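You operate a simulated robot arm through the tools that you are given. There is no shell and no other tool. Be economical: measure what you need, move in short steps, check, and stop when the job is done.

The job below is to be done with a simulated robot arm. You get a single attempt, and the scene is never put back.

Task
Swap the orange box in the tower drawer for the black box in chest drawer 2.
Fine: unlock the chest, shut both drawers afterwards and lock it again. Where these are worked on the way, their far stop is far enough and under half their travel is too little: tower drawer.

The check looks at the end state, three seconds after you hand in, the way a careful person would. Anything else that was tipped, shoved, dropped, spilled or broken makes it a failure.

Robot
A 6-joint arm with a fingered hand, on a carriage that runs on a rail from [0, 118] to [1, -2022] (x, y) and turns from -8.063 to -2.269 rad about z. Base frame: it is fixed where the carriage stands at the start and does not move with it; the origin is on the floor, on the carriage's upright axis, x ahead of it, y to its left, z up. Readings come in mm, rad, newtons and seconds.
Its first joint turns from -2.897 to 2.897 rad. Places, roughly: chest drawer two [800, 200, 900]; chest key [700, 200, 1300]; inside of the chest drawer two [900, 200, 900]; inside of the tower drawer [900, 400, 1400]; orange box (5x6x4 cm) [900, 400, 1400]; tower drawer [800, 400, 1400]. Payload 4 kg.
Tool frame: the origin (TCP) lies between the finger pads and is the grasp point; the fingertips stand 26 mm ahead of it; z points along the fingers, y is the line along which they close. Largest opening 132 mm; the body of the gripper starts 73 mm behind the TCP. The gripper is a hand of 4 fingers: y runs from the thumb to the fingers, the wrist lies at [0, 0, -239] in the tool frame, and closing takes about 1.5 s.
Orientation is that of the tool frame in the base frame, as a unit quaternion [w, x, y, z]. With the fingers straight down and closing along the base's y, the tool's x points along the base's -x, its y along +y and its z along -z.

Tools
- The arm moves only by the tool play_rows. Its argument "series" is a list of rows, each a list of 6 numbers: the shift along the tool's x, y, z in units of 150 mm (1.0 is 150 mm), then the turn, a rotation vector about the tool's x, y, z in units of 120 degrees (1.0 is 120 degrees). In form: [[x, y, z, wx, wy, wz], ...]. A call has 1 to 8 rows; each row is the pose to reach, as a shift and turn from the pose commanded when the call began, along the tool's axes at that moment. "grip" is the finger opening in mm, from 0 to 132, set as the call begins (left out, the last holds). A call with a number of a shift or a turn outside -1 to 1 is refused whole. Each row takes 0.2 s and may step no farther than 50 mm and 0.15 rad from the row before; otherwise, or with a gripper value out of range, the whole call is refused. Where a pose cannot be reached the arm comes as near as it can. A force on the tool above 40 N (or 10 N above the force at the start of the call, whichever is more), or a blocked arm, ends the call early, and 0.2 s more pass. Each finger travels about 45 mm/s and halts on what it meets, pressing with about 23 N; the grip force reading is that of the motor and also rises with nothing between the fingers. The clock runs only during rows and for 0.2 s after the last one: add rows that repeat a pose to give the fingers time. The reply holds the time, the measured pose of the TCP, the force on the tool along the base axes, the opening and the grip force, in the units named above and with some noise, with the torque about the TCP (base axes, N m) and any sound that the robot's microphone picked up.
- Cameras (640 x 400 px; columns grow to the right, rows downward): "scene" is now at [203.1, 215.8, 1544.8]; the picture's right is [0.28, -0.96, 0.00], its down [-0.54, -0.16, -0.82] and it looks along [0.79, 0.23, -0.57] (base axes); focal length 214 px, centre (320, 200). "wrist" rides on the gripper at [68, 2, -97] in the tool frame; the picture's right is [-0.03, 1.00, 0.00], its down [-0.82, -0.02, -0.58] and it looks along [-0.58, -0.01, 0.82] (tool axes); focal length 270 px, centre (320, 200). There is no depth. A picture from a camera that has moved, and an enlarged one, comes with that camera's place and axes in the base frame and with its lens.
- camera(camera): a new picture of that camera. It takes no simulated time.
- slide_trunk(by): slides the trunk up (or, below 0, down) by that many mm; the arm and the scene camera ride with it, the base frame stays. It gives what a move gives, with no picture.
- drive_base(legs): drives the robot by 1 to 6 legs, each [ahead, left, turn to the left] in mm, mm and rad, along the robot's own axes; the way and the turn of a leg run together, so that a leg with both is an arc; at most 1500 mm and 3.142 rad a leg. The arm and the cameras ride along, it lands a little off, and it stops where it bumps. It keeps to its track: a leg is cut to what the track allows. It gives what a move gives.
- finger_targets(finger1, finger2, finger3, thumb_bend): sets how far each is bent, from 0 (flat) to 100 (curled in); at 30 the hand is open as for a grip, at 70 the pads meet at the TCP. One left out holds its place. A second passes; each finger stops where it meets its share of the squeeze, and holds until it gets a number again. A gripper value or a shape takes the hand back. It gives what a move gives, with no picture; readings hold the bend of each and the force on the fingers (four entries, about 0 where the hand has none), thumb and palm.
- grasp_type(shape): the hand has 4 fingers and takes this shape, open, in about a second: jaw (thumb against the fingers, like two jaws); tri (thumb and two fingers); tip (a fingertip pinch); poke (one finger out to press); point (the index stretched); flat (the hand flat); cup (the hand cupped); fist (a fist). The gripper value then closes the fingers along that shape, each until it touches; the sizes above hold for jaw. It gives what a move gives, with no picture.
- aim_head(pan, tilt): turns the head with the scene camera to pan (to the left, within 2.496 rad either way) and tilt (down, from -0.506 to 1.204), counted from straight ahead of the robot. It gives what a move gives.
- enlarge(camera, box): a new picture of the part [left, top, right, bottom] of that camera's present view, enlarged. It takes no simulated time.
- finish_job(): hands the job in; it is judged then, once.

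Work in short steps. Places have to be worked out from the pictures, the camera data and where the tool is seen: move nearer, look again, correct. Check each grasp and each placing, and mend what went wrong. You have 120 turns and 78 pictures in all, those below and enlarged ones among them. Open the gripper and draw the arm clear of the work before you hand the job in, unless the task says otherwise; then end with one line.

The tools are called after ">>>" as name(argument=value, ...) on one line, values as JSON. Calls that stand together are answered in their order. play_rows: Moves the arm, as the interface text tells. Its arguments: {"type":"object","properties":{"series":{"type":"array"},"grip":{"type":"number"}},"required":["series"]} The other tools are called the same way: slide_trunk (by) slides the trunk up or down; grasp_type (shape) gives the hand a shape; finger_targets (finger1, finger2, finger3, thumb_bend) moves the fingers one by one; drive_base (legs) drives the base; aim_head (pan, tilt) turns the head that bears the scene camera; camera (camera) takes a picture; enlarge (camera, box) takes an enlarged picture of a part of a camera's view; finish_job () hands the job in.

At the start:

```text
time_s: 0.0
eef_pos: [435.9, 377.2, 1484.2]
tcp_rot: [0.0, 0.0, 1.0, 0.0]
force: [-1.1, -0.1, 0.0]
torque: [0.01, -0.02, 0.01]
gripper_width: 132.0
gripper_force: 0.0
shape: jaw
bend: [30.0, 30.0, 30.0, 30.0]
finger forces: [0.0, 0.0, 0.0, 0.1, 0.1, 0.1]
trunk travel left (down, up): [-550.0, 78.0]
robot x, y, heading: [-0.2, -1.3, 0.004]
head pan, tilt: [0.283, 0.602]
```

scene: 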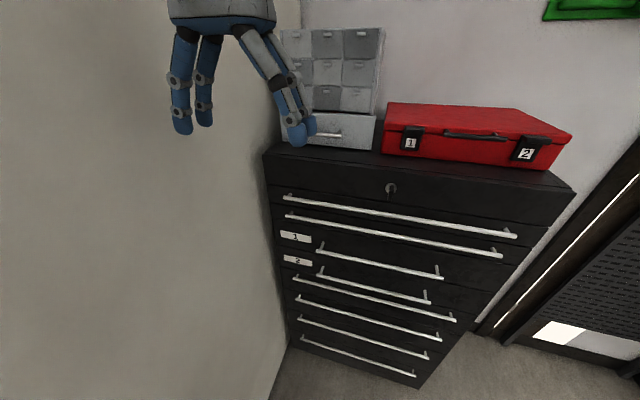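
wrist: 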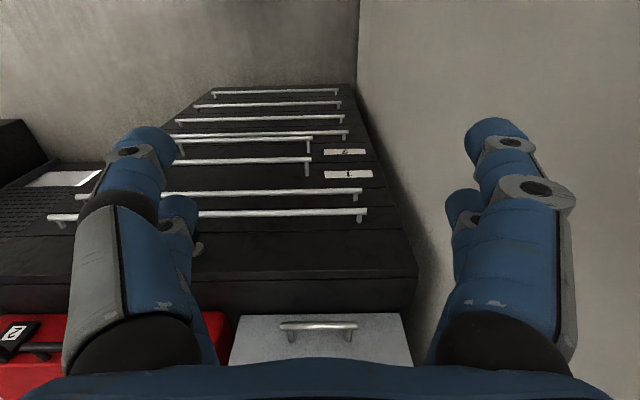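

I'll first look closer at the lock, drawers and tower drawer.

>>> enlarge(camera="scene", box=[260, 90, 420, 190])

>>> enlarge(camera="scene", box=[260, 170, 540, 345])

```text
4.00 times, centred on (340, 140) of scene
camera zoom: at [203.1, 215.8, 1544.8], right [0.28, -0.96, 0.0], down [-0.54, -0.16, -0.82], along [0.79, 0.23, -0.57], focal length 858 px, centre (240, 440)
```

zoom: 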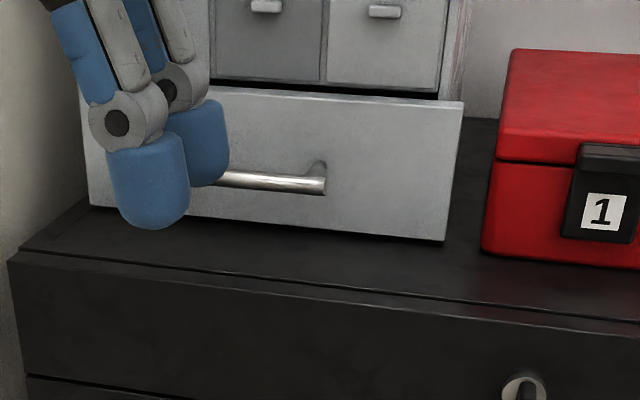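

```text
2.29 times, centred on (400, 258) of scene
camera zoom: at [203.1, 215.8, 1544.8], right [0.28, -0.96, 0.0], down [-0.54, -0.16, -0.82], along [0.79, 0.23, -0.57], focal length 490 px, centre (137, 69)
```

zoom: 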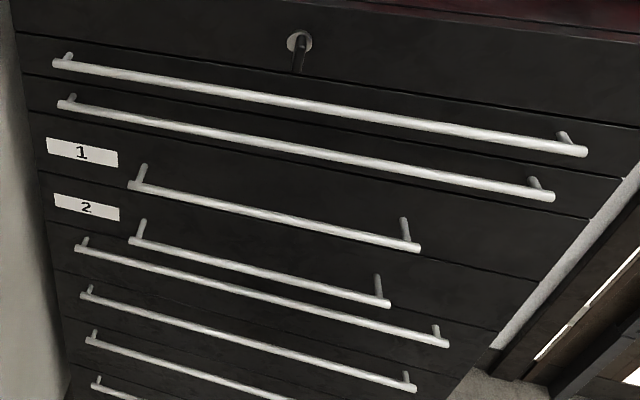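

Stereo estimates: the tower drawer handle is at about (744, 372, 1368), the chest front at x≈680, the key near (660, 178, 1282) and the drawer 2 handle near (640, 175, 925). I'll look closely at the key.

>>> enlarge(camera="scene", box=[370, 175, 410, 200])

```text
16.00 times, centred on (390, 188) of scene
camera zoom: at [203.1, 215.8, 1544.8], right [0.28, -0.96, 0.0], down [-0.54, -0.16, -0.82], along [0.79, 0.23, -0.57], focal length 3432 px, centre (-800, 400)
```

zoom: 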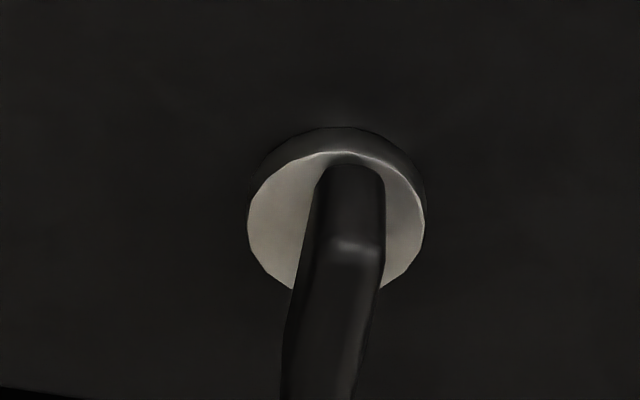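

>>> enlarge(camera="scene", box=[366, 180, 414, 210])

```text
13.33 times, centred on (390, 195) of scene
camera zoom: at [203.1, 215.8, 1544.8], right [0.28, -0.96, 0.0], down [-0.54, -0.16, -0.82], along [0.79, 0.23, -0.57], focal length 2860 px, centre (-613, 267)
```

zoom: 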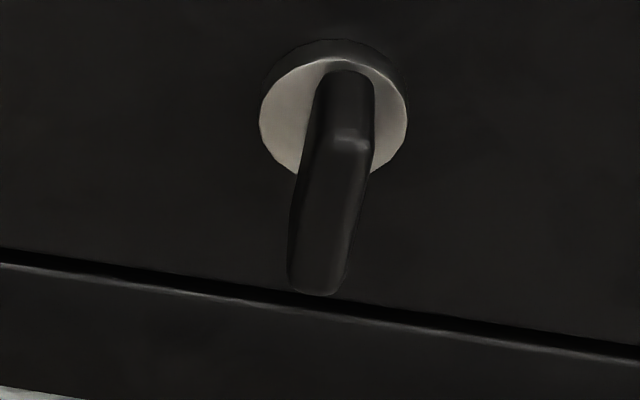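

The key bow is a vertical plate centred near (645, 175, 1275). I'll drive 200 mm to the right along the rail so the arm lines up with the key and has more room.

>>> drive_base(legs=[[0, -200, 0]])

>>> play_rows(series=[[0, 0, 0, 0, -0.07, 0], [0, 0, 0, 0, -0.14, 0], [0, 0, 0, 0, -0.21, 0], [0, 0, 0, 0, -0.28, 0], [0, 0, 0, 0, -0.35, 0], [0, 0, 0, 0, -0.42, 0], [0, 0, 0, 0, -0.49, 0], [0, 0, 0, 0, -0.56, 0]])

```text
time_s: 1.6
eef_pos: [435.9, 181.0, 1483.6]
tcp_rot: [0.001, 0.0, 1.0, -0.001]
force: [-0.5, 0.3, 0.1]
torque: [0.01, 0.04, 0.01]
gripper_width: 131.8
gripper_force: 0.0
shape: jaw
bend: [30.0, 30.0, 30.0, 30.0]
finger forces: [0.0, 0.0, 0.0, 0.1, 0.1, 0.0]
trunk travel left (down, up): [-550.0, 78.0]
robot x, y, heading: [-0.3, -199.7, 0.002]
head pan, tilt: [0.283, 0.602]
```

```text
time_s: 3.4
eef_pos: [436.5, 180.3, 1485.3]
tcp_rot: [0.554, 0.0, 0.832, 0.001]
force: [0.1, -0.5, 0.8]
torque: [0.03, 0.01, 0.01]
gripper_width: 131.8
gripper_force: 0.1
shape: jaw
bend: [30.0, 30.0, 30.0, 30.0]
finger forces: [0.0, 0.0, 0.0, 0.1, 0.0, 0.0]
trunk travel left (down, up): [-550.0, 78.0]
robot x, y, heading: [-0.1, -201.0, 0.001]
head pan, tilt: [0.283, 0.602]
```

The turn works. I'll finish the pitch to horizontal.

>>> play_rows(series=[[0, 0, 0, 0, -0.07, 0], [0, 0, 0, 0, -0.14, 0], [0, 0, 0, 0, -0.19, 0]])

>>> play_rows(series=[[0.3, 0, 0, 0, 0, 0], [0.6, 0, 0, 0, 0, 0], [0.9, 0, 0, 0, 0, 0]], grip=70)

>>> camera(camera="wrist")

>>> camera(camera="scene")

```text
time_s: 4.4
eef_pos: [447.3, 176.8, 1527.3]
tcp_rot: [0.707, 0.054, 0.704, 0.031]
force: [-0.1, 0.7, 0.1]
torque: [-0.02, -0.01, 0.01]
gripper_width: 131.9
gripper_force: 0.0
shape: jaw
bend: [30.0, 30.0, 30.0, 30.0]
finger forces: [0.0, 0.0, 0.0, 0.0, 0.0, 0.0]
trunk travel left (down, up): [-550.0, 78.0]
robot x, y, heading: [3.7, -198.6, -0.0]
head pan, tilt: [0.283, 0.602]
stopped in row 3: the arm was blocked; the commanded pose is now the measured one
```

```text
time_s: 5.2
eef_pos: [454.5, 188.9, 1499.2]
tcp_rot: [0.699, 0.159, 0.685, 0.129]
force: [-0.1, 0.7, -0.2]
torque: [0.01, 0.0, -0.01]
gripper_width: 70.6
gripper_force: 0.1
shape: jaw
bend: [72.0, 72.0, 72.0, 70.0]
finger forces: [0.0, 0.0, 0.1, 0.0, 0.1, 0.0]
trunk travel left (down, up): [-550.0, 78.0]
robot x, y, heading: [-0.5, -196.7, -0.003]
head pan, tilt: [0.283, 0.602]
stopped in row 3: the arm was blocked; the commanded pose is now the measured one
```

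```text
71 pictures are left
camera wrist: at [359.3, 222.5, 1437.2], right [0.04, 0.91, 0.42], down [-0.6, -0.32, 0.73], along [0.8, -0.28, 0.53], focal length 270 px, centre (320, 200)
```

wrist: 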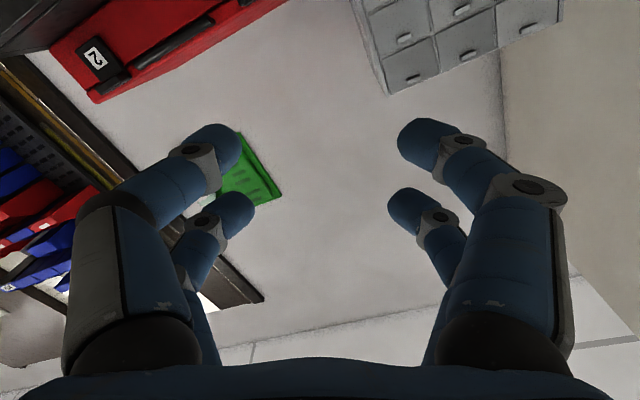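

```text
70 pictures are left
camera scene: at [170.0, 12.1, 1499.8], right [0.35, -0.94, 0.0], down [-0.88, -0.33, -0.35], along [0.33, 0.12, -0.94], focal length 214 px, centre (320, 200)
```

scene: 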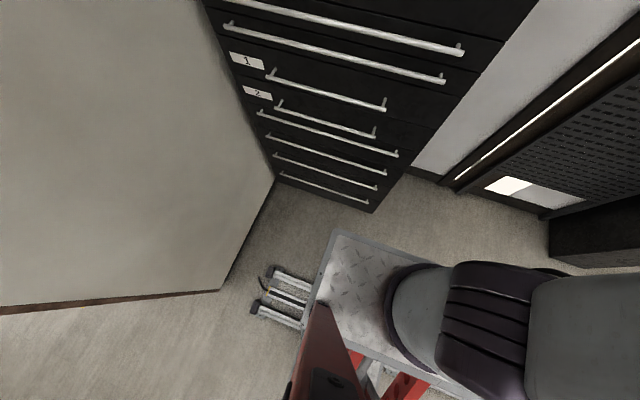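

The arm touched its own head or limit region (close to the body). I'll move forward first, undoing the roll on the way, then descend.

>>> play_rows(series=[[0, 0, 0.2, 0, 0, 0], [0, 0, 0.4, 0, 0, 0], [0, 0, 0.6, 0, 0, 0], [0, 0, 0.7, 0, 0, -0.06], [0, 0, 0.75, 0, 0, -0.12], [0, 0, 0.75, 0, 0, -0.18], [0, 0, 0.75, 0, 0, -0.196]])

>>> camera(camera="scene")

```text
time_s: 6.8
eef_pos: [564.0, 188.3, 1493.9]
tcp_rot: [0.71, 0.007, 0.704, -0.02]
force: [0.4, -0.1, -0.6]
torque: [-0.03, -0.02, 0.0]
gripper_width: 70.4
gripper_force: 0.0
shape: jaw
bend: [72.0, 72.0, 72.0, 70.0]
finger forces: [0.0, 0.1, 0.0, 0.1, 0.0, 0.0]
trunk travel left (down, up): [-550.0, 78.0]
robot x, y, heading: [3.1, -197.9, 0.001]
head pan, tilt: [0.283, 0.602]
```

```text
69 pictures are left
camera scene: at [203.1, 17.6, 1544.8], right [0.28, -0.96, 0.0], down [-0.54, -0.16, -0.82], along [0.79, 0.23, -0.57], focal length 214 px, centre (320, 200)
```

scene: 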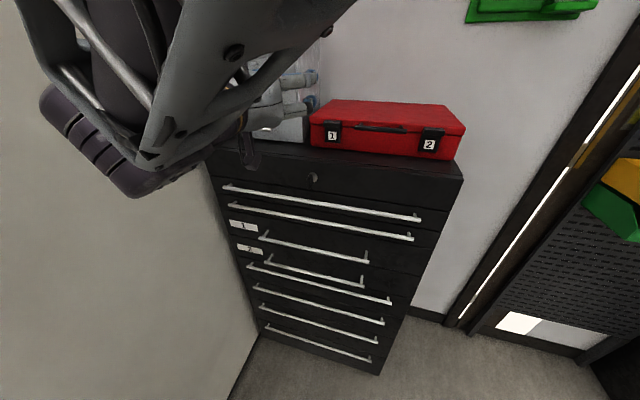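

The head is back to normal, and the key disc triangulates to (676, 174, 1271). I'll lower the trunk so the hand comes level with the key, well in front of it.

>>> slide_trunk(by=-222)

>>> camera(camera="wrist")

>>> camera(camera="scene")

```text
time_s: 9.2
eef_pos: [606.6, 162.2, 1270.6]
tcp_rot: [0.708, 0.048, 0.702, -0.06]
force: [0.4, -0.5, 0.8]
torque: [-0.01, -0.03, 0.01]
gripper_width: 70.4
gripper_force: 0.0
shape: jaw
bend: [72.0, 72.0, 72.0, 70.0]
finger forces: [0.0, 0.1, 0.0, 0.0, 0.0, 0.0]
trunk travel left (down, up): [-328.0, 300.0]
robot x, y, heading: [1.5, -200.7, -0.001]
head pan, tilt: [0.283, 0.602]
```

```text
68 pictures are left
camera wrist: at [511.1, 176.6, 1202.3], right [0.15, 0.99, 0.01], down [-0.58, 0.08, 0.81], along [0.8, -0.13, 0.59], focal length 270 px, centre (320, 200)
```

wrist: 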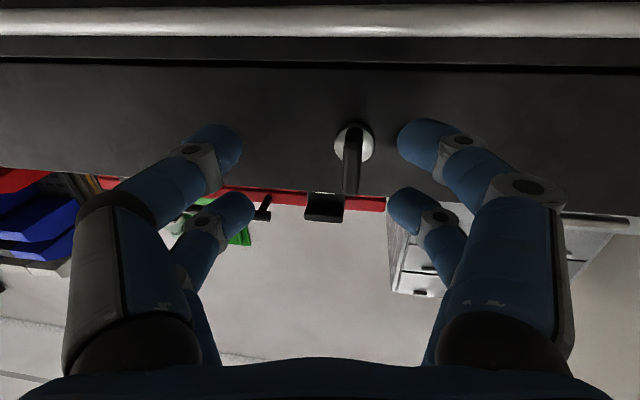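

```text
67 pictures are left
camera scene: at [312.9, 17.8, 1305.3], right [0.31, -0.95, 0.0], down [-0.68, -0.22, -0.69], along [0.66, 0.21, -0.72], focal length 214 px, centre (320, 200)
```

scene: 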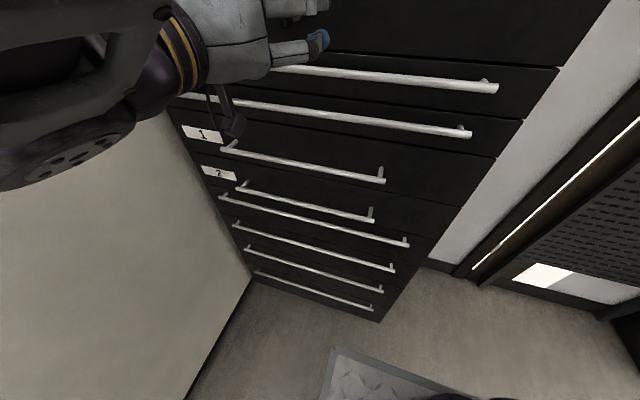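

The trunk also swung the arm forward and yawed it about 8.7°. I'll correct the yaw and centre the hand on the key.

>>> play_rows(series=[[0, 0.04, -0.01, -0.037, 0, 0], [0, 0.08, -0.01, -0.073, 0, 0], [0, 0.08, -0.01, -0.073, 0, 0]])

>>> camera(camera="wrist")

```text
time_s: 10.0
eef_pos: [582.6, 196.8, 1269.9]
tcp_rot: [0.709, -0.032, 0.704, 0.017]
force: [-0.3, -0.8, 0.7]
torque: [0.02, -0.02, -0.02]
gripper_width: 70.4
gripper_force: 0.0
shape: jaw
bend: [72.0, 72.0, 72.0, 70.0]
finger forces: [0.0, 0.0, 0.1, 0.0, 0.0, 0.0]
trunk travel left (down, up): [-328.0, 300.0]
robot x, y, heading: [0.6, -198.7, -0.004]
head pan, tilt: [0.283, 0.602]
```

```text
66 pictures are left
camera wrist: at [486.4, 189.1, 1201.1], right [-0.07, 1.0, 0.0], down [-0.58, -0.04, 0.81], along [0.81, 0.05, 0.58], focal length 270 px, centre (320, 200)
```

wrist: 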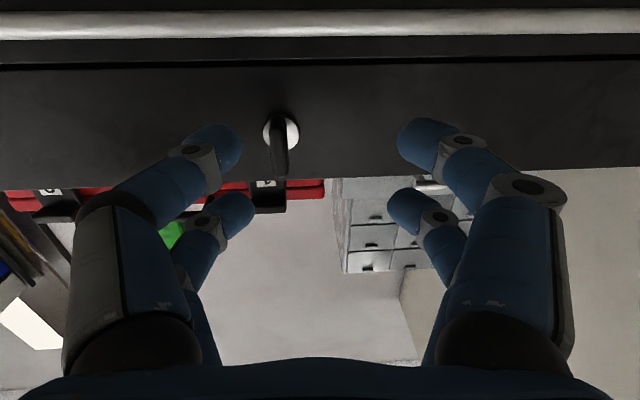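

It overshot (the commanded pose differed from the reading). I'll correct again in small steps.

>>> play_rows(series=[[0, -0.07, 0, 0.016, 0, 0], [-0.01, -0.15, 0.0, 0.033, 0, 0], [-0.01, -0.15, 0.0, 0.033, 0, 0], [-0.01, -0.15, 0.0, 0.033, 0, 0]])

```text
time_s: 11.0
eef_pos: [582.6, 175.5, 1269.0]
tcp_rot: [0.71, -0.01, 0.704, -0.01]
force: [0.1, -0.4, 0.2]
torque: [0.02, -0.02, -0.01]
gripper_width: 70.2
gripper_force: 0.0
shape: jaw
bend: [72.0, 72.0, 72.0, 70.0]
finger forces: [0.1, 0.0, 0.1, 0.1, 0.1, 0.0]
trunk travel left (down, up): [-328.0, 300.0]
robot x, y, heading: [-1.1, -197.9, 0.002]
head pan, tilt: [0.283, 0.602]
```

Aligned at (583, 175, 1269). Advance 45 mm and look.

>>> play_rows(series=[[-0.02, 0, 0.15, 0, 0, 0], [-0.02, 0, 0.3, 0, 0, 0], [-0.02, 0, 0.3, 0, 0, 0]], grip=50)

>>> camera(camera="wrist")

>>> aim_head(pan=0.3, tilt=0.2)

>>> camera(camera="scene")

```text
time_s: 11.8
eef_pos: [610.6, 180.9, 1279.6]
tcp_rot: [0.71, -0.02, 0.703, 0.011]
force: [-0.2, 0.9, -0.8]
torque: [-0.02, 0.02, -0.02]
gripper_width: 50.5
gripper_force: 0.1
shape: jaw
bend: [73.0, 73.0, 73.0, 70.0]
finger forces: [0.1, 0.1, 0.0, 0.0, 0.0, 0.0]
trunk travel left (down, up): [-328.0, 300.0]
robot x, y, heading: [-0.5, -197.5, -0.001]
head pan, tilt: [0.283, 0.602]
```

```text
65 pictures are left
camera wrist: at [514.3, 176.8, 1210.4], right [-0.05, 1.0, 0.01], down [-0.58, -0.04, 0.81], along [0.81, 0.03, 0.59], focal length 270 px, centre (320, 200)
```

wrist: 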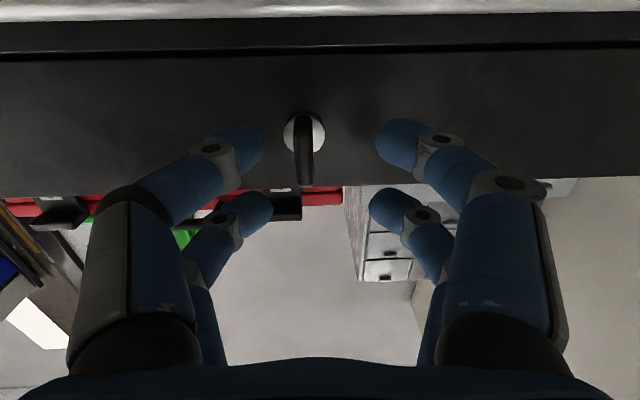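

```text
time_s: 12.7
eef_pos: [610.3, 181.8, 1280.1]
tcp_rot: [0.71, -0.021, 0.704, 0.012]
force: [0.4, 0.9, 0.4]
torque: [-0.02, 0.04, -0.01]
gripper_width: 50.3
gripper_force: 0.1
shape: jaw
bend: [73.0, 73.0, 73.0, 70.0]
finger forces: [0.0, 0.0, 0.1, 0.0, 0.0, 0.0]
trunk travel left (down, up): [-328.0, 300.0]
robot x, y, heading: [-1.1, -200.8, 0.002]
head pan, tilt: [0.3, 0.201]
```

```text
64 pictures are left
camera scene: at [310.5, 15.5, 1300.5], right [0.29, -0.96, 0.0], down [-0.73, -0.22, -0.65], along [0.62, 0.19, -0.76], focal length 214 px, centre (320, 200)
```

scene: 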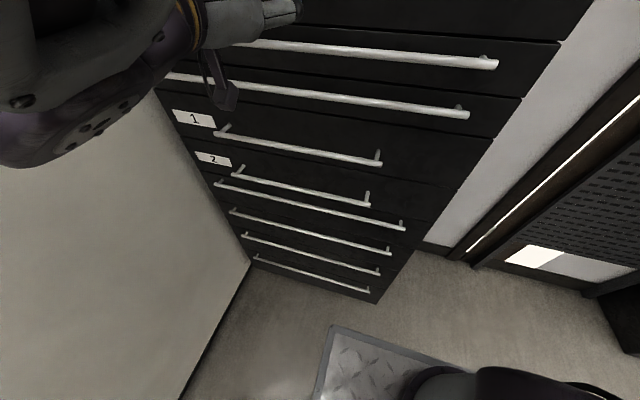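

Motion is somewhat imprecise here (body leans). I'll correct to the key axis: needs about +28 in x, −7 in y, −8 in z, and 2.7° of yaw.

>>> play_rows(series=[[0.05, -0.055, 0.0, 0.022, 0, 0], [0.05, -0.055, 0.08, 0.022, 0, 0], [0.05, -0.055, 0.16, 0.022, 0, 0], [0.05, -0.055, 0.19, 0.022, 0, 0], [0.05, -0.055, 0.19, 0.022, 0, 0]])

>>> aim_head(pan=0.3, tilt=-0.4)

>>> camera(camera="scene")

>>> camera(camera="wrist")

```text
time_s: 13.9
eef_pos: [640.3, 173.1, 1271.7]
tcp_rot: [0.711, -0.006, 0.703, -0.007]
force: [0.9, -0.3, -0.4]
torque: [-0.01, -0.02, 0.01]
gripper_width: 50.3
gripper_force: 0.0
shape: jaw
bend: [73.0, 73.0, 73.0, 70.0]
finger forces: [0.0, 0.0, 0.0, 0.0, 0.0, 0.1]
trunk travel left (down, up): [-328.0, 300.0]
robot x, y, heading: [1.8, -200.7, 0.002]
head pan, tilt: [0.3, 0.201]
```

```text
time_s: 14.9
eef_pos: [640.7, 172.8, 1270.3]
tcp_rot: [0.711, -0.006, 0.704, -0.005]
force: [-0.2, -0.3, 0.6]
torque: [0.0, 0.01, -0.01]
gripper_width: 50.6
gripper_force: 0.1
shape: jaw
bend: [73.0, 73.0, 73.0, 70.0]
finger forces: [0.0, 0.1, 0.0, 0.0, 0.0, 0.1]
trunk travel left (down, up): [-328.0, 300.0]
robot x, y, heading: [1.9, -199.6, -0.003]
head pan, tilt: [0.3, -0.4]
```

```text
63 pictures are left
camera scene: at [317.8, 18.1, 1314.5], right [0.3, -0.96, 0.0], down [-0.61, -0.19, -0.77], along [0.74, 0.23, -0.64], focal length 214 px, centre (320, 200)
```

scene: 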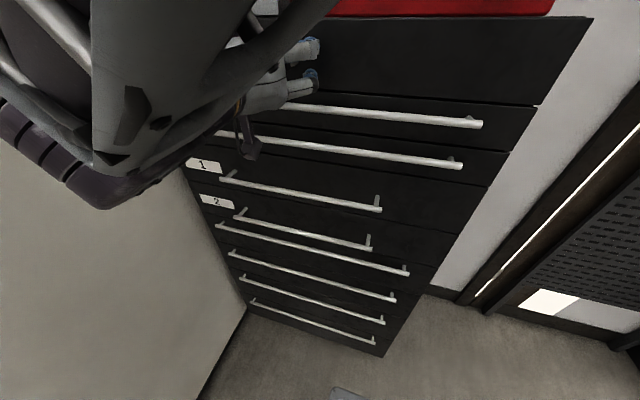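

```text
62 pictures are left
camera wrist: at [543.6, 173.6, 1201.8], right [0.0, 1.0, 0.01], down [-0.59, -0.01, 0.81], along [0.81, -0.01, 0.59], focal length 270 px, centre (320, 200)
```

wrist: 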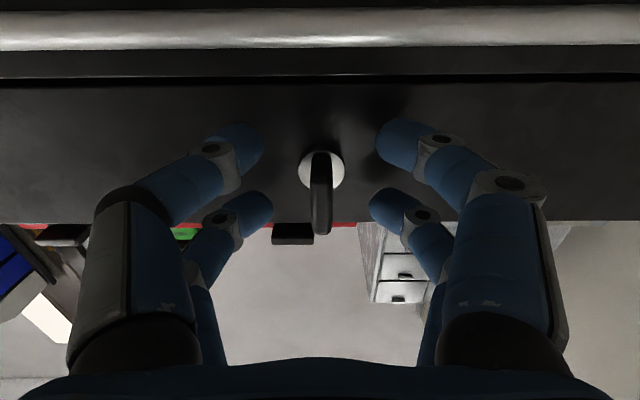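

The bow sits centred between the fingers. I'll close on it.

>>> play_rows(series=[[0, 0.01, 0.02, 0, 0, 0], [0, 0.01, 0.02, 0, 0, 0], [0, 0.01, 0.02, 0, 0, 0], [0, 0.01, 0.02, 0, 0, 0], [0, 0.01, 0.02, 0, 0, 0], [0, 0.01, 0.02, 0, 0, 0]], grip=0)

>>> camera(camera="wrist")

```text
time_s: 16.3
eef_pos: [643.7, 174.4, 1270.9]
tcp_rot: [0.711, -0.005, 0.703, -0.008]
force: [0.9, 0.1, -3.0]
torque: [-0.01, 0.05, 0.04]
gripper_width: 0.8
gripper_force: 23.0
shape: jaw
bend: [70.0, 70.0, 71.0, 71.0]
finger forces: [0.0, 20.7, 20.9, 0.1, 0.0, 0.0]
trunk travel left (down, up): [-328.0, 300.0]
robot x, y, heading: [-1.2, -194.0, -0.006]
head pan, tilt: [0.3, -0.4]
```

```text
61 pictures are left
camera wrist: at [546.6, 175.4, 1201.4], right [0.0, 1.0, 0.01], down [-0.59, -0.01, 0.81], along [0.81, -0.01, 0.59], focal length 270 px, centre (320, 200)
```

wrist: 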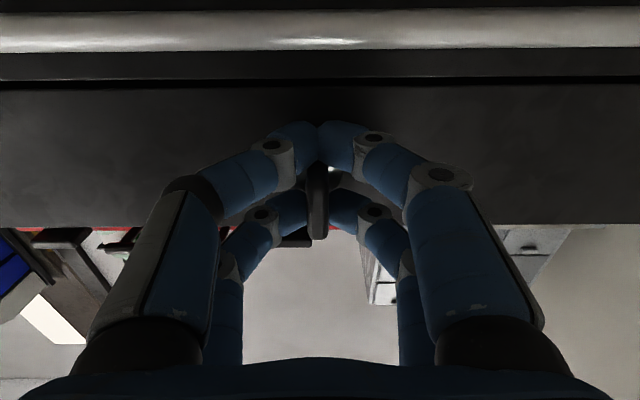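

The opening reads 0.8 mm, so the lower finger pair seems to have met below the bow. I'll look closer.

>>> enlarge(camera="wrist", box=[220, 100, 420, 260])

```text
2.50 times, centred on (320, 180) of wrist
camera zoom: at [546.6, 175.4, 1201.4], right [0.0, 1.0, 0.01], down [-0.59, -0.01, 0.81], along [0.81, -0.01, 0.59], focal length 676 px, centre (320, 250)
```

zoom: 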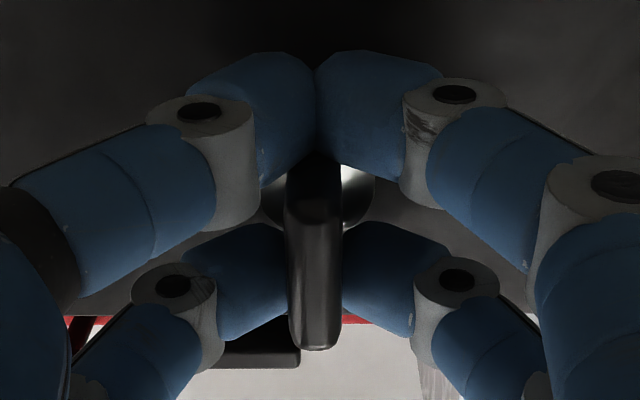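

The upper finger pair straddles the bow and the lower pair has met below it, centred on the key axis, so turning the hand should turn the key. I'll try clockwise (positive about the tool's z).

>>> play_rows(series=[[0, 0, 0, 0, 0, 0.05], [0, 0, 0, 0, 0, 0.1], [0, 0, 0, 0, 0, 0.15], [0, 0, 0, 0, 0, 0.2]])

>>> enlarge(camera="wrist", box=[220, 100, 420, 260])

```text
time_s: 17.3
eef_pos: [642.7, 175.1, 1271.5]
tcp_rot: [0.696, 0.143, 0.689, 0.142]
force: [3.4, 7.4, 2.9]
torque: [-0.08, -0.02, 0.16]
gripper_width: 0.7
gripper_force: 23.8
shape: jaw
bend: [70.0, 70.0, 71.0, 71.0]
finger forces: [0.1, 24.8, 19.6, 0.1, 0.1, 0.0]
trunk travel left (down, up): [-328.0, 300.0]
robot x, y, heading: [1.9, -199.6, -0.002]
head pan, tilt: [0.3, -0.4]
```

```text
2.50 times, centred on (320, 180) of wrist
camera zoom: at [546.4, 204.3, 1207.9], right [0.0, 0.91, 0.42], down [-0.59, -0.34, 0.74], along [0.81, -0.24, 0.53], focal length 676 px, centre (320, 250)
```

zoom: 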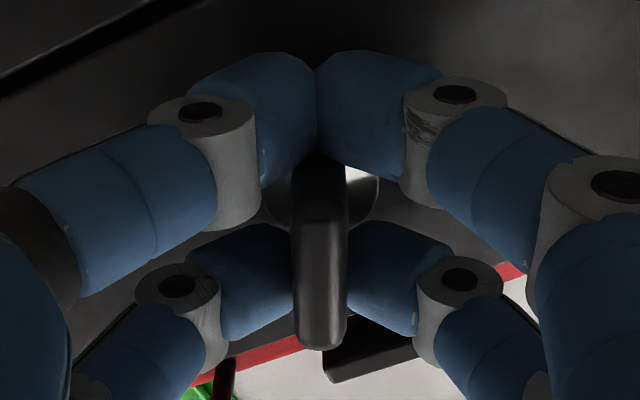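

The key turns along with the hand without resistance. I'll continue.

>>> play_rows(series=[[0, 0, 0, 0, 0, 0.07], [0, 0, 0, 0, 0, 0.14], [0, 0, 0, 0, 0, 0.21], [0, 0, 0, 0, 0, 0.28], [0, 0, 0, 0, 0, 0.35], [0, 0, 0, 0, 0, 0.42], [0, 0, 0, 0, 0, 0.49], [0, 0, 0, 0, 0, 0.55]])

>>> enlarge(camera="wrist", box=[220, 100, 420, 260])

```text
time_s: 19.1
eef_pos: [642.3, 177.2, 1271.8]
tcp_rot: [0.505, 0.495, 0.5, 0.5]
force: [5.9, 24.3, 12.1]
torque: [-0.33, -0.25, 0.41]
gripper_width: 0.4
gripper_force: 23.2
shape: jaw
bend: [70.0, 70.0, 71.0, 71.0]
finger forces: [0.0, 27.7, 16.4, 0.0, 0.1, 0.0]
trunk travel left (down, up): [-328.0, 300.0]
robot x, y, heading: [-2.0, -198.7, 0.004]
head pan, tilt: [0.3, -0.4]
```

```text
2.50 times, centred on (320, 180) of wrist
camera zoom: at [545.1, 245.6, 1272.8], right [-0.01, -0.02, 1.0], down [-0.58, -0.82, -0.02], along [0.82, -0.58, 0.0], focal length 676 px, centre (320, 250)
```

zoom: 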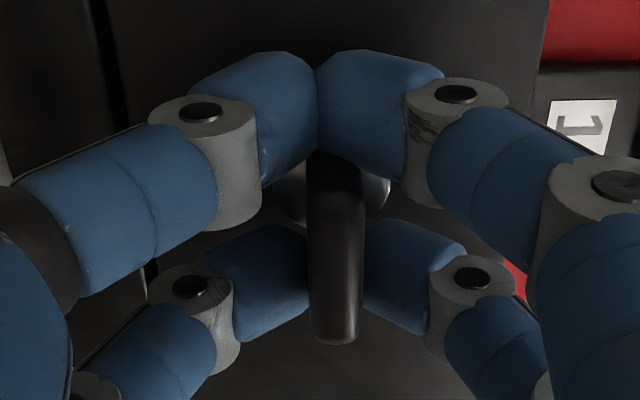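

The key has turned about 90°. I'll open the fingers to relax and check it.

>>> play_rows(series=[[0, 0, 0, 0, 0, 0], [0, 0, 0, 0, 0, 0], [0, 0, 0, 0, 0, 0], [0, 0, 0, 0, 0, 0]], grip=50)

>>> camera(camera="wrist")

```text
time_s: 20.1
eef_pos: [643.9, 171.4, 1271.3]
tcp_rot: [0.508, 0.495, 0.498, 0.498]
force: [0.2, 0.1, -0.7]
torque: [-0.02, -0.03, -0.01]
gripper_width: 49.7
gripper_force: 0.0
shape: jaw
bend: [74.0, 74.0, 74.0, 70.0]
finger forces: [0.0, 0.0, 0.0, 0.0, 0.0, 0.0]
trunk travel left (down, up): [-328.0, 300.0]
robot x, y, heading: [4.0, -199.0, 0.001]
head pan, tilt: [0.3, -0.4]
```

```text
57 pictures are left
camera wrist: at [546.6, 241.2, 1271.8], right [-0.01, -0.01, 1.0], down [-0.58, -0.81, -0.02], along [0.81, -0.58, 0.0], focal length 270 px, centre (320, 200)
```

wrist: 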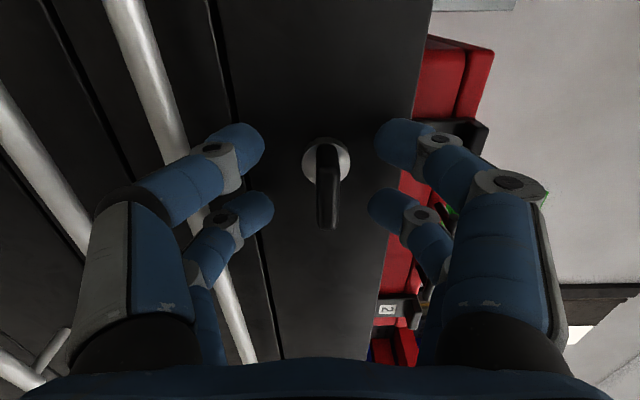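

The key is now horizontal. I'll back off 120 mm, then lower the trunk to drawer 2's handle; the current roll suits gripping a horizontal bar.

>>> play_rows(series=[[0, 0, -0.2, 0, 0, 0], [0, 0, -0.4, 0, 0, 0], [0, 0, -0.6, 0, 0, 0], [0, 0, -0.8, 0, 0, 0], [0, 0, -0.8, 0, 0, 0]])

>>> slide_trunk(by=-150)

```text
time_s: 21.0
eef_pos: [606.5, 127.6, 1271.1]
tcp_rot: [0.551, 0.539, 0.452, 0.45]
force: [-0.8, -0.5, -0.2]
torque: [0.0, 0.0, 0.01]
gripper_width: 49.8
gripper_force: 0.1
shape: jaw
bend: [74.0, 74.0, 74.0, 70.0]
finger forces: [0.0, 0.0, 0.0, 0.0, 0.1, 0.0]
trunk travel left (down, up): [-328.0, 300.0]
robot x, y, heading: [-1.9, -200.9, 0.002]
head pan, tilt: [0.3, -0.4]
stopped in row 4: the arm was blocked; the commanded pose is now the measured one
```

```text
time_s: 22.7
eef_pos: [614.7, 122.1, 1119.3]
tcp_rot: [0.557, 0.544, 0.445, 0.442]
force: [0.5, 0.5, 0.8]
torque: [-0.04, -0.02, 0.01]
gripper_width: 49.9
gripper_force: 0.0
shape: jaw
bend: [74.0, 74.0, 74.0, 70.0]
finger forces: [0.1, 0.0, 0.0, 0.0, 0.0, 0.1]
trunk travel left (down, up): [-178.0, 450.0]
robot x, y, heading: [0.2, -196.6, -0.002]
head pan, tilt: [0.3, -0.4]
```

The arm can't retract further from this stand. I'll check clearance before anything else.

>>> camera(camera="wrist")

>>> camera(camera="scene")

```text
56 pictures are left
camera wrist: at [534.5, 209.7, 1119.7], right [-0.01, -0.01, 1.0], down [-0.74, -0.68, -0.02], along [0.68, -0.74, 0.0], focal length 270 px, centre (320, 200)
```

wrist: 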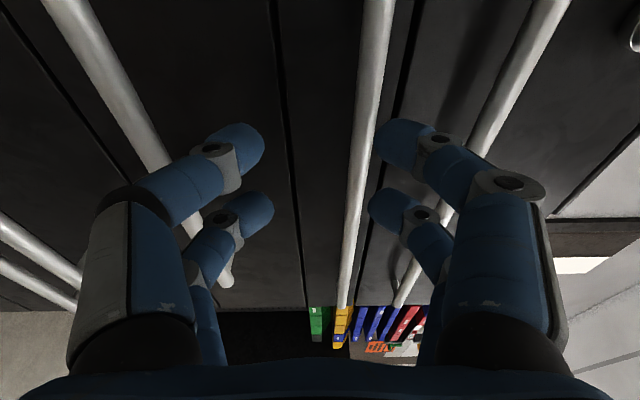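

```text
55 pictures are left
camera scene: at [320.7, 13.8, 1147.1], right [0.28, -0.96, 0.0], down [-0.76, -0.22, -0.61], along [0.59, 0.17, -0.79], focal length 214 px, centre (320, 200)
```

scene: 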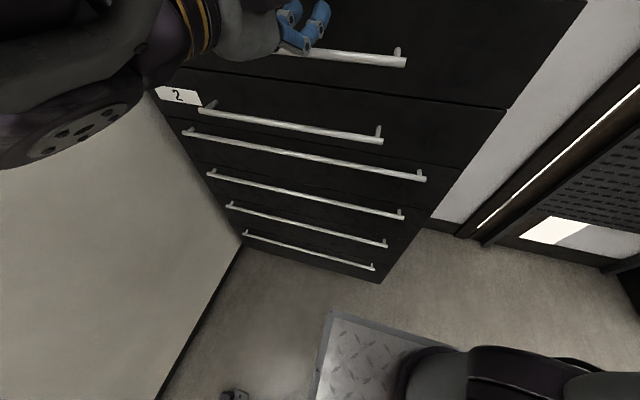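

A handle bar lies near the fingers, so I'll move the hand out diagonally (−x, +y), which keeps the arm's radius, before driving.

>>> play_rows(series=[[0.13, 0, -0.17, 0, 0, 0], [0.26, 0, -0.34, 0, 0, 0], [0.4, 0, -0.5, 0, 0, 0], [0.54, 0, -0.66, 0, 0, 0], [0.54, 0, -0.66, 0, 0, 0]])

```text
time_s: 23.8
eef_pos: [578.5, 144.2, 1187.9]
tcp_rot: [0.526, 0.616, 0.371, 0.454]
force: [0.0, 0.0, 0.1]
torque: [-0.01, -0.01, -0.03]
gripper_width: 49.7
gripper_force: 0.0
shape: jaw
bend: [74.0, 74.0, 74.0, 70.0]
finger forces: [0.0, 0.0, 0.1, 0.0, 0.1, 0.0]
trunk travel left (down, up): [-178.0, 450.0]
robot x, y, heading: [0.1, -198.3, 0.001]
head pan, tilt: [0.3, -0.4]
stopped in row 5: the arm was blocked; the commanded pose is now the measured one
```

Clear of the bars now. I'll drive right so drawer 2's handle lies ahead-left of the robot.

>>> drive_base(legs=[[0, -280, 0]])

>>> camera(camera="scene")

```text
time_s: 25.7
eef_pos: [578.2, -137.4, 1184.9]
tcp_rot: [0.527, 0.615, 0.373, 0.453]
force: [-0.9, -0.5, 1.1]
torque: [-0.02, -0.03, 0.03]
gripper_width: 49.6
gripper_force: 0.0
shape: jaw
bend: [74.0, 74.0, 74.0, 70.0]
finger forces: [0.0, 0.0, 0.0, 0.0, 0.0, 0.0]
trunk travel left (down, up): [-178.0, 450.0]
robot x, y, heading: [-1.7, -480.9, -0.001]
head pan, tilt: [0.3, -0.4]
```

```text
54 pictures are left
camera scene: at [329.7, -247.4, 1182.7], right [0.46, -0.89, 0.0], down [-0.42, -0.22, -0.88], along [0.78, 0.41, -0.47], focal length 214 px, centre (320, 200)
```

scene: 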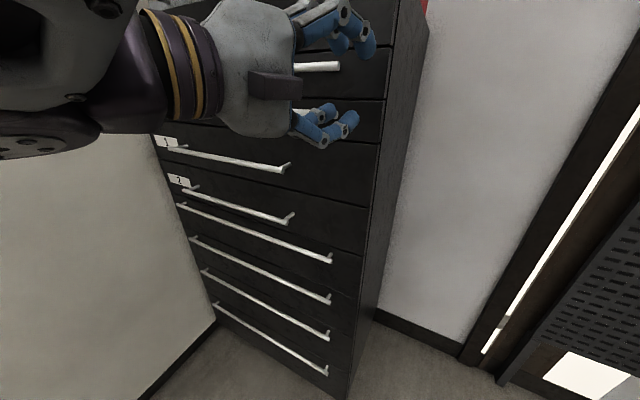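

The drawer 2 handle triangulates to x≈650, z≈914, y −5…345. I'll swing the hand left toward it, yawing to point naturally and levelling the roll.

>>> play_rows(series=[[0.15, -0.03, -0.05, 0, 0.05, -0.014], [0.31, -0.06, -0.1, 0, 0.1, -0.028], [0.47, -0.09, -0.15, 0, 0.15, -0.042], [0.62, -0.11, -0.2, 0, 0.2, -0.056], [0.78, -0.14, -0.25, 0, 0.25, -0.07], [0.94, -0.17, -0.31, 0, 0.3, -0.084], [0.94, -0.17, -0.31, 0, 0.3, -0.084]])

```text
time_s: 27.3
eef_pos: [578.1, 13.8, 1188.2]
tcp_rot: [0.422, 0.411, 0.568, 0.575]
force: [-1.0, -0.4, -0.5]
torque: [-0.03, 0.01, -0.01]
gripper_width: 50.2
gripper_force: 0.1
shape: jaw
bend: [74.0, 74.0, 74.0, 70.0]
finger forces: [0.0, 0.0, 0.0, 0.1, 0.0, 0.1]
trunk travel left (down, up): [-178.0, 450.0]
robot x, y, heading: [0.2, -477.3, 0.001]
head pan, tilt: [0.3, -0.4]
```

Accurate now. I'll continue left and down, then lower the trunk.

>>> play_rows(series=[[0.24, -0.08, 0.02, 0, 0, 0], [0.48, -0.16, 0.05, 0, 0, 0], [0.72, -0.24, 0.07, 0, 0, 0], [0.95, -0.33, 0.096, 0, 0, 0], [0.95, -0.33, 0.096, 0, 0, 0]])

>>> slide_trunk(by=-170)

>>> camera(camera="scene")

>>> camera(camera="wrist")

```text
time_s: 28.1
eef_pos: [557.2, 47.4, 1260.0]
tcp_rot: [0.385, 0.449, 0.51, 0.625]
force: [0.4, -0.6, -1.0]
torque: [0.0, -0.03, -0.05]
gripper_width: 50.1
gripper_force: 0.0
shape: jaw
bend: [74.0, 74.0, 74.0, 70.0]
finger forces: [0.0, 0.0, 0.1, 0.1, 0.1, 0.1]
trunk travel left (down, up): [-178.0, 450.0]
robot x, y, heading: [3.1, -478.6, 0.003]
head pan, tilt: [0.3, -0.4]
stopped in row 4: the arm was blocked; the commanded pose is now the measured one
```

```text
time_s: 30.1
eef_pos: [558.5, 51.6, 1084.9]
tcp_rot: [0.388, 0.446, 0.513, 0.622]
force: [-0.4, 0.3, -0.5]
torque: [0.01, -0.01, 0.04]
gripper_width: 49.9
gripper_force: 0.2
shape: jaw
bend: [74.0, 74.0, 74.0, 70.0]
finger forces: [0.0, 0.1, 0.1, 0.0, 0.0, 0.1]
trunk travel left (down, up): [-8.0, 620.0]
robot x, y, heading: [-1.4, -481.9, -0.003]
head pan, tilt: [0.3, -0.4]
```

```text
53 pictures are left
camera scene: at [294.2, -257.3, 1035.4], right [0.35, -0.94, 0.0], down [-0.23, -0.09, -0.97], along [0.91, 0.34, -0.24], focal length 214 px, centre (320, 200)
```

scene: 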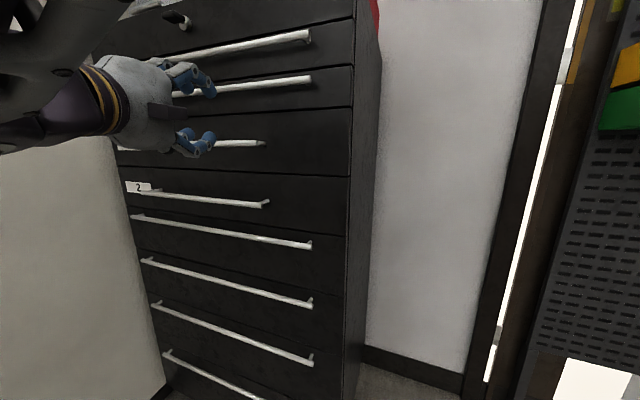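

```text
52 pictures are left
camera wrist: at [444.4, 86.4, 1091.5], right [-0.02, -0.2, 0.98], down [-0.3, -0.93, -0.19], along [0.95, -0.3, -0.05], focal length 270 px, centre (320, 200)
```

wrist: 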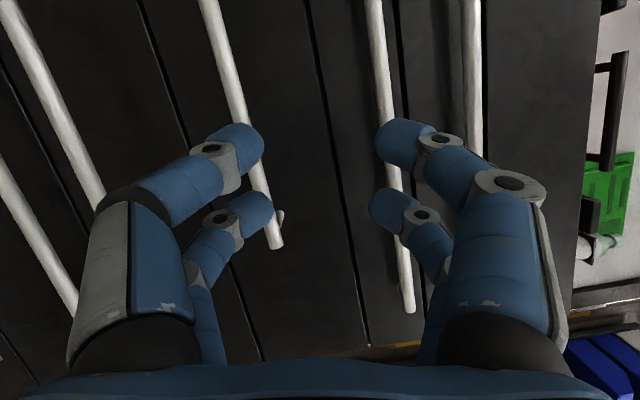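

The arm gets blocked when going lower relative to the trunk. I'll turn the head back toward the robot to understand its own geometry.

>>> aim_head(pan=-2.3, tilt=0.0)

>>> camera(camera="scene")

>>> aim_head(pan=1.6, tilt=0.0)

>>> camera(camera="scene")

```text
time_s: 32.4
eef_pos: [556.6, 47.5, 1089.9]
tcp_rot: [0.385, 0.448, 0.51, 0.625]
force: [-0.5, -0.2, 0.0]
torque: [0.02, -0.02, -0.03]
gripper_width: 50.2
gripper_force: 0.1
shape: jaw
bend: [74.0, 74.0, 74.0, 70.0]
finger forces: [0.1, 0.0, 0.0, 0.0, 0.0, 0.0]
trunk travel left (down, up): [-8.0, 620.0]
robot x, y, heading: [-0.2, -482.7, -0.0]
head pan, tilt: [-2.3, 0.0]
```

```text
51 pictures are left
camera scene: at [299.9, -292.4, 1038.3], right [-0.03, -1.0, 0.0], down [-0.21, 0.01, -0.98], along [0.98, -0.03, -0.21], focal length 214 px, centre (320, 200)
```

scene: 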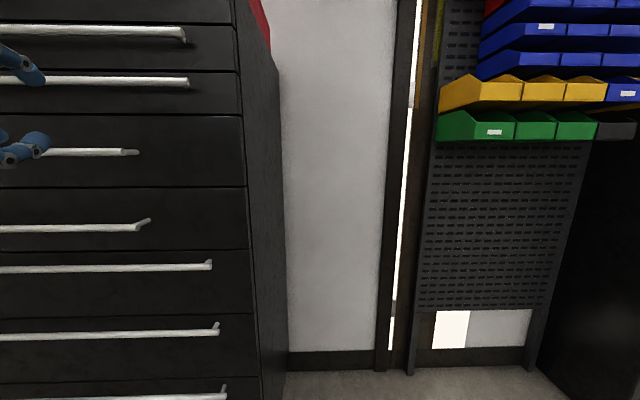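

```text
time_s: 35.6
eef_pos: [557.5, 48.8, 1090.4]
tcp_rot: [0.386, 0.449, 0.51, 0.625]
force: [0.5, 0.6, 1.0]
torque: [-0.01, -0.02, 0.02]
gripper_width: 50.1
gripper_force: 0.0
shape: jaw
bend: [74.0, 74.0, 74.0, 70.0]
finger forces: [0.0, 0.1, 0.0, 0.0, 0.1, 0.0]
trunk travel left (down, up): [-8.0, 620.0]
robot x, y, heading: [-0.5, -482.3, 0.004]
head pan, tilt: [1.6, 0.0]
```

```text
50 pictures are left
camera scene: at [299.9, -290.0, 1038.7], right [0.0, -1.0, 0.0], down [-0.21, 0.0, -0.98], along [0.98, 0.0, -0.21], focal length 214 px, centre (320, 200)
```

scene: 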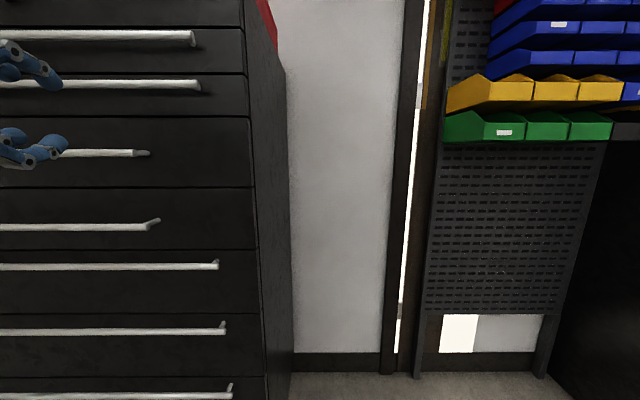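

The head no longer pans: the arm is jammed against the head, which sits front-left of the robot axis. Turning the base left puts the targets to the robot's right, freeing the head side. I'll turn in steps; the hand swings away from the chest.

>>> drive_base(legs=[[0, 0, 0.6]])

>>> aim_head(pan=-0.5, tilt=0.3)

>>> camera(camera="scene")

```text
time_s: 37.6
eef_pos: [164.3, 270.3, 1089.4]
tcp_rot: [0.186, 0.278, 0.62, 0.71]
force: [0.0, -0.8, 0.2]
torque: [0.02, 0.0, -0.01]
gripper_width: 50.2
gripper_force: 0.0
shape: jaw
bend: [74.0, 74.0, 74.0, 70.0]
finger forces: [0.0, 0.1, 0.0, 0.0, 0.0, 0.0]
trunk travel left (down, up): [-8.0, 620.0]
robot x, y, heading: [-0.8, -480.8, 0.596]
head pan, tilt: [1.6, 0.0]
```

```text
time_s: 39.6
eef_pos: [165.6, 266.6, 1093.1]
tcp_rot: [0.183, 0.28, 0.618, 0.712]
force: [0.1, 0.1, 0.3]
torque: [0.01, 0.0, 0.01]
gripper_width: 50.2
gripper_force: 0.1
shape: jaw
bend: [74.0, 74.0, 74.0, 70.0]
finger forces: [0.1, 0.0, 0.0, 0.1, 0.0, 0.0]
trunk travel left (down, up): [-8.0, 620.0]
robot x, y, heading: [1.4, -480.3, 0.59]
head pan, tilt: [-0.499, 0.3]
```

```text
49 pictures are left
camera scene: at [148.9, -166.5, 1031.2], right [0.43, -0.9, 0.0], down [-0.26, -0.12, -0.96], along [0.86, 0.41, -0.29], focal length 214 px, centre (320, 200)
```

scene: 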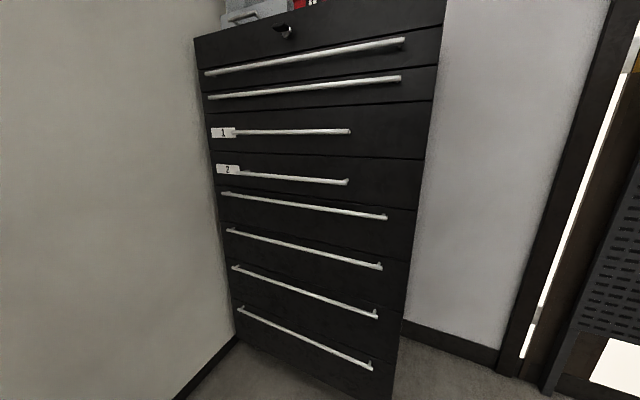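

The view of the chest is good. I'll turn another 0.7 rad left.

>>> drive_base(legs=[[0, 0, 0.7]])

```text
time_s: 41.9
eef_pos: [-358.7, 194.9, 1093.4]
tcp_rot: [-0.074, 0.05, 0.676, 0.731]
force: [0.8, -0.7, -0.4]
torque: [0.05, 0.05, 0.02]
gripper_width: 49.9
gripper_force: 0.1
shape: jaw
bend: [74.0, 74.0, 74.0, 70.0]
finger forces: [0.0, 0.0, 0.0, 0.0, 0.0, 0.0]
trunk travel left (down, up): [-8.0, 620.0]
robot x, y, heading: [0.3, -479.4, 1.304]
head pan, tilt: [-0.499, 0.3]
```

Now the hand points toward +y. I'll bring it back toward the chest in the free space, gradually yawing it to face +x and levelling the roll.

>>> play_rows(series=[[-0.12, 0, 0, 0.005, -0.045, -0.011], [-0.25, 0, 0, 0.01, -0.09, -0.021], [-0.37, 0, 0, 0.015, -0.135, -0.032], [-0.5, 0, 0, 0.02, -0.18, -0.042], [-0.62, 0, 0, 0.025, -0.225, -0.053], [-0.75, 0, 0, 0.03, -0.27, -0.064], [-0.87, 0, 0, 0.035, -0.315, -0.074], [-1.0, 0, 0, 0.039, -0.358, -0.085]])

```text
time_s: 43.9
eef_pos: [-183.1, 191.7, 1096.4]
tcp_rot: [0.219, 0.278, 0.682, 0.64]
force: [-0.5, 0.3, -0.6]
torque: [0.04, -0.02, -0.05]
gripper_width: 49.7
gripper_force: 0.1
shape: jaw
bend: [74.0, 74.0, 74.0, 70.0]
finger forces: [0.1, 0.1, 0.0, 0.0, 0.0, 0.0]
trunk travel left (down, up): [-8.0, 620.0]
robot x, y, heading: [5.6, -479.4, 1.303]
head pan, tilt: [-0.499, 0.3]
stopped in row 8: the arm was blocked; the commanded pose is now the measured one
```

>>> camera(camera="scene")

```text
48 pictures are left
camera scene: at [-116.5, -137.9, 1026.7], right [0.99, -0.13, 0.0], down [-0.04, -0.33, -0.94], along [0.12, 0.94, -0.33], focal length 214 px, centre (320, 200)
```

scene: 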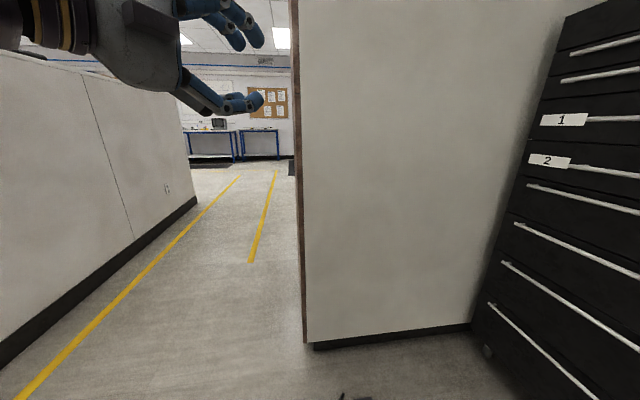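

The arm is on the left of and level with the head (robot frame). I'll pitch the hand down, which lifts the wrist above the head as at the start, then cross to the head's right side.

>>> play_rows(series=[[0, 0.05, 0, 0.07, 0, 0], [0, 0.1, 0, 0.14, 0, 0], [0, 0.15, 0, 0.21, 0, 0], [0, 0.2, 0, 0.28, 0, 0], [0, 0.2, 0, 0.35, 0, 0], [0, 0.2, 0, 0.42, 0, 0], [0, 0.2, 0, 0.49, 0, 0], [0, 0.2, 0, 0.56, 0, 0]])

>>> camera(camera="scene")

```text
time_s: 45.7
eef_pos: [-179.6, 191.0, 1097.1]
tcp_rot: [0.034, 0.351, 0.923, 0.155]
force: [-0.1, -0.2, -0.5]
torque: [-0.01, 0.03, 0.0]
gripper_width: 50.2
gripper_force: 0.0
shape: jaw
bend: [74.0, 74.0, 74.0, 70.0]
finger forces: [0.0, 0.0, 0.1, 0.0, 0.0, 0.1]
out of reach, approached as far as the arm can: row 7, 8
trunk travel left (down, up): [-8.0, 620.0]
robot x, y, heading: [-1.8, -483.1, 1.297]
head pan, tilt: [-0.499, 0.3]
```

```text
47 pictures are left
camera scene: at [-66.0, -161.1, 1030.5], right [0.74, -0.67, 0.0], down [-0.2, -0.22, -0.96], along [0.64, 0.71, -0.3], focal length 214 px, centre (320, 200)
```

scene: 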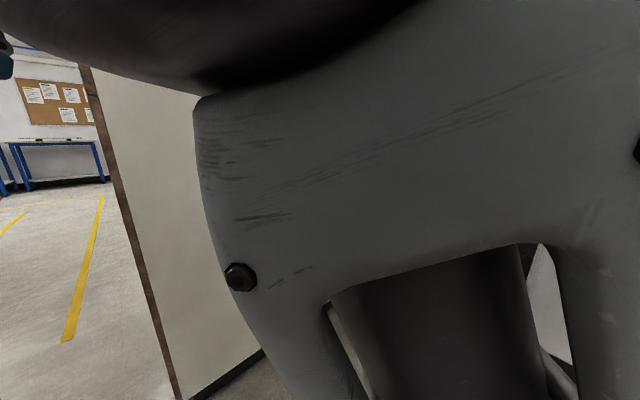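

The head is now free (pan −0.5 reached) and the elbow is in front of it. I'll sweep the hand to the robot's right (+x).

>>> play_rows(series=[[-0.19, 0.16, 0.04, 0, 0, 0], [-0.38, 0.32, 0.08, 0, 0, 0], [-0.57, 0.48, 0.13, 0, 0, 0], [-0.76, 0.64, 0.17, 0, 0, 0], [-0.95, 0.8, 0.22, 0, 0, 0]])

>>> play_rows(series=[[-0.19, 0.16, 0.04, 0, 0, 0], [-0.38, 0.32, 0.08, 0, 0, 0], [-0.57, 0.48, 0.13, 0, 0, 0], [-0.76, 0.64, 0.17, 0, 0, 0], [-0.95, 0.8, 0.22, 0, 0, 0]])

>>> camera(camera="scene")

```text
time_s: 46.9
eef_pos: [14.0, 188.6, 1095.7]
tcp_rot: [0.036, 0.352, 0.922, 0.155]
force: [-0.4, 0.3, 0.4]
torque: [-0.01, 0.0, 0.0]
gripper_width: 50.0
gripper_force: 0.1
shape: jaw
bend: [74.0, 74.0, 74.0, 70.0]
finger forces: [0.0, 0.1, 0.0, 0.1, 0.1, 0.0]
trunk travel left (down, up): [-8.0, 620.0]
robot x, y, heading: [-0.0, -479.7, 1.305]
head pan, tilt: [-0.499, 0.3]
```

```text
time_s: 48.1
eef_pos: [198.8, 187.6, 1097.1]
tcp_rot: [0.035, 0.353, 0.922, 0.155]
force: [-0.3, 0.7, -0.8]
torque: [-0.02, -0.03, -0.01]
gripper_width: 49.9
gripper_force: 0.1
shape: jaw
bend: [74.0, 74.0, 74.0, 70.0]
finger forces: [0.0, 0.2, 0.0, 0.0, 0.1, 0.0]
trunk travel left (down, up): [-8.0, 620.0]
robot x, y, heading: [0.2, -478.6, 1.306]
head pan, tilt: [-0.499, 0.3]
```

```text
46 pictures are left
camera scene: at [-63.8, -163.2, 1030.4], right [0.72, -0.69, 0.0], down [-0.21, -0.21, -0.96], along [0.66, 0.69, -0.3], focal length 214 px, centre (320, 200)
```

scene: 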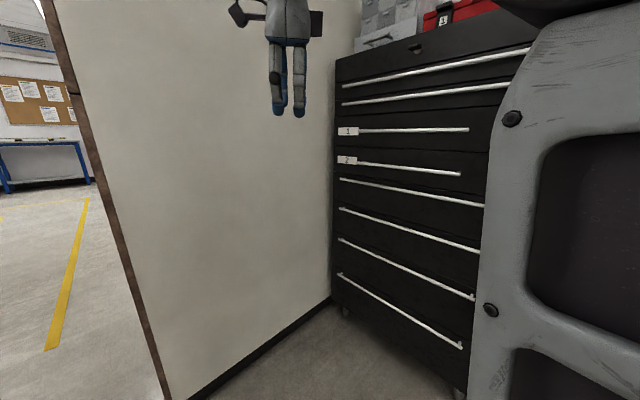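

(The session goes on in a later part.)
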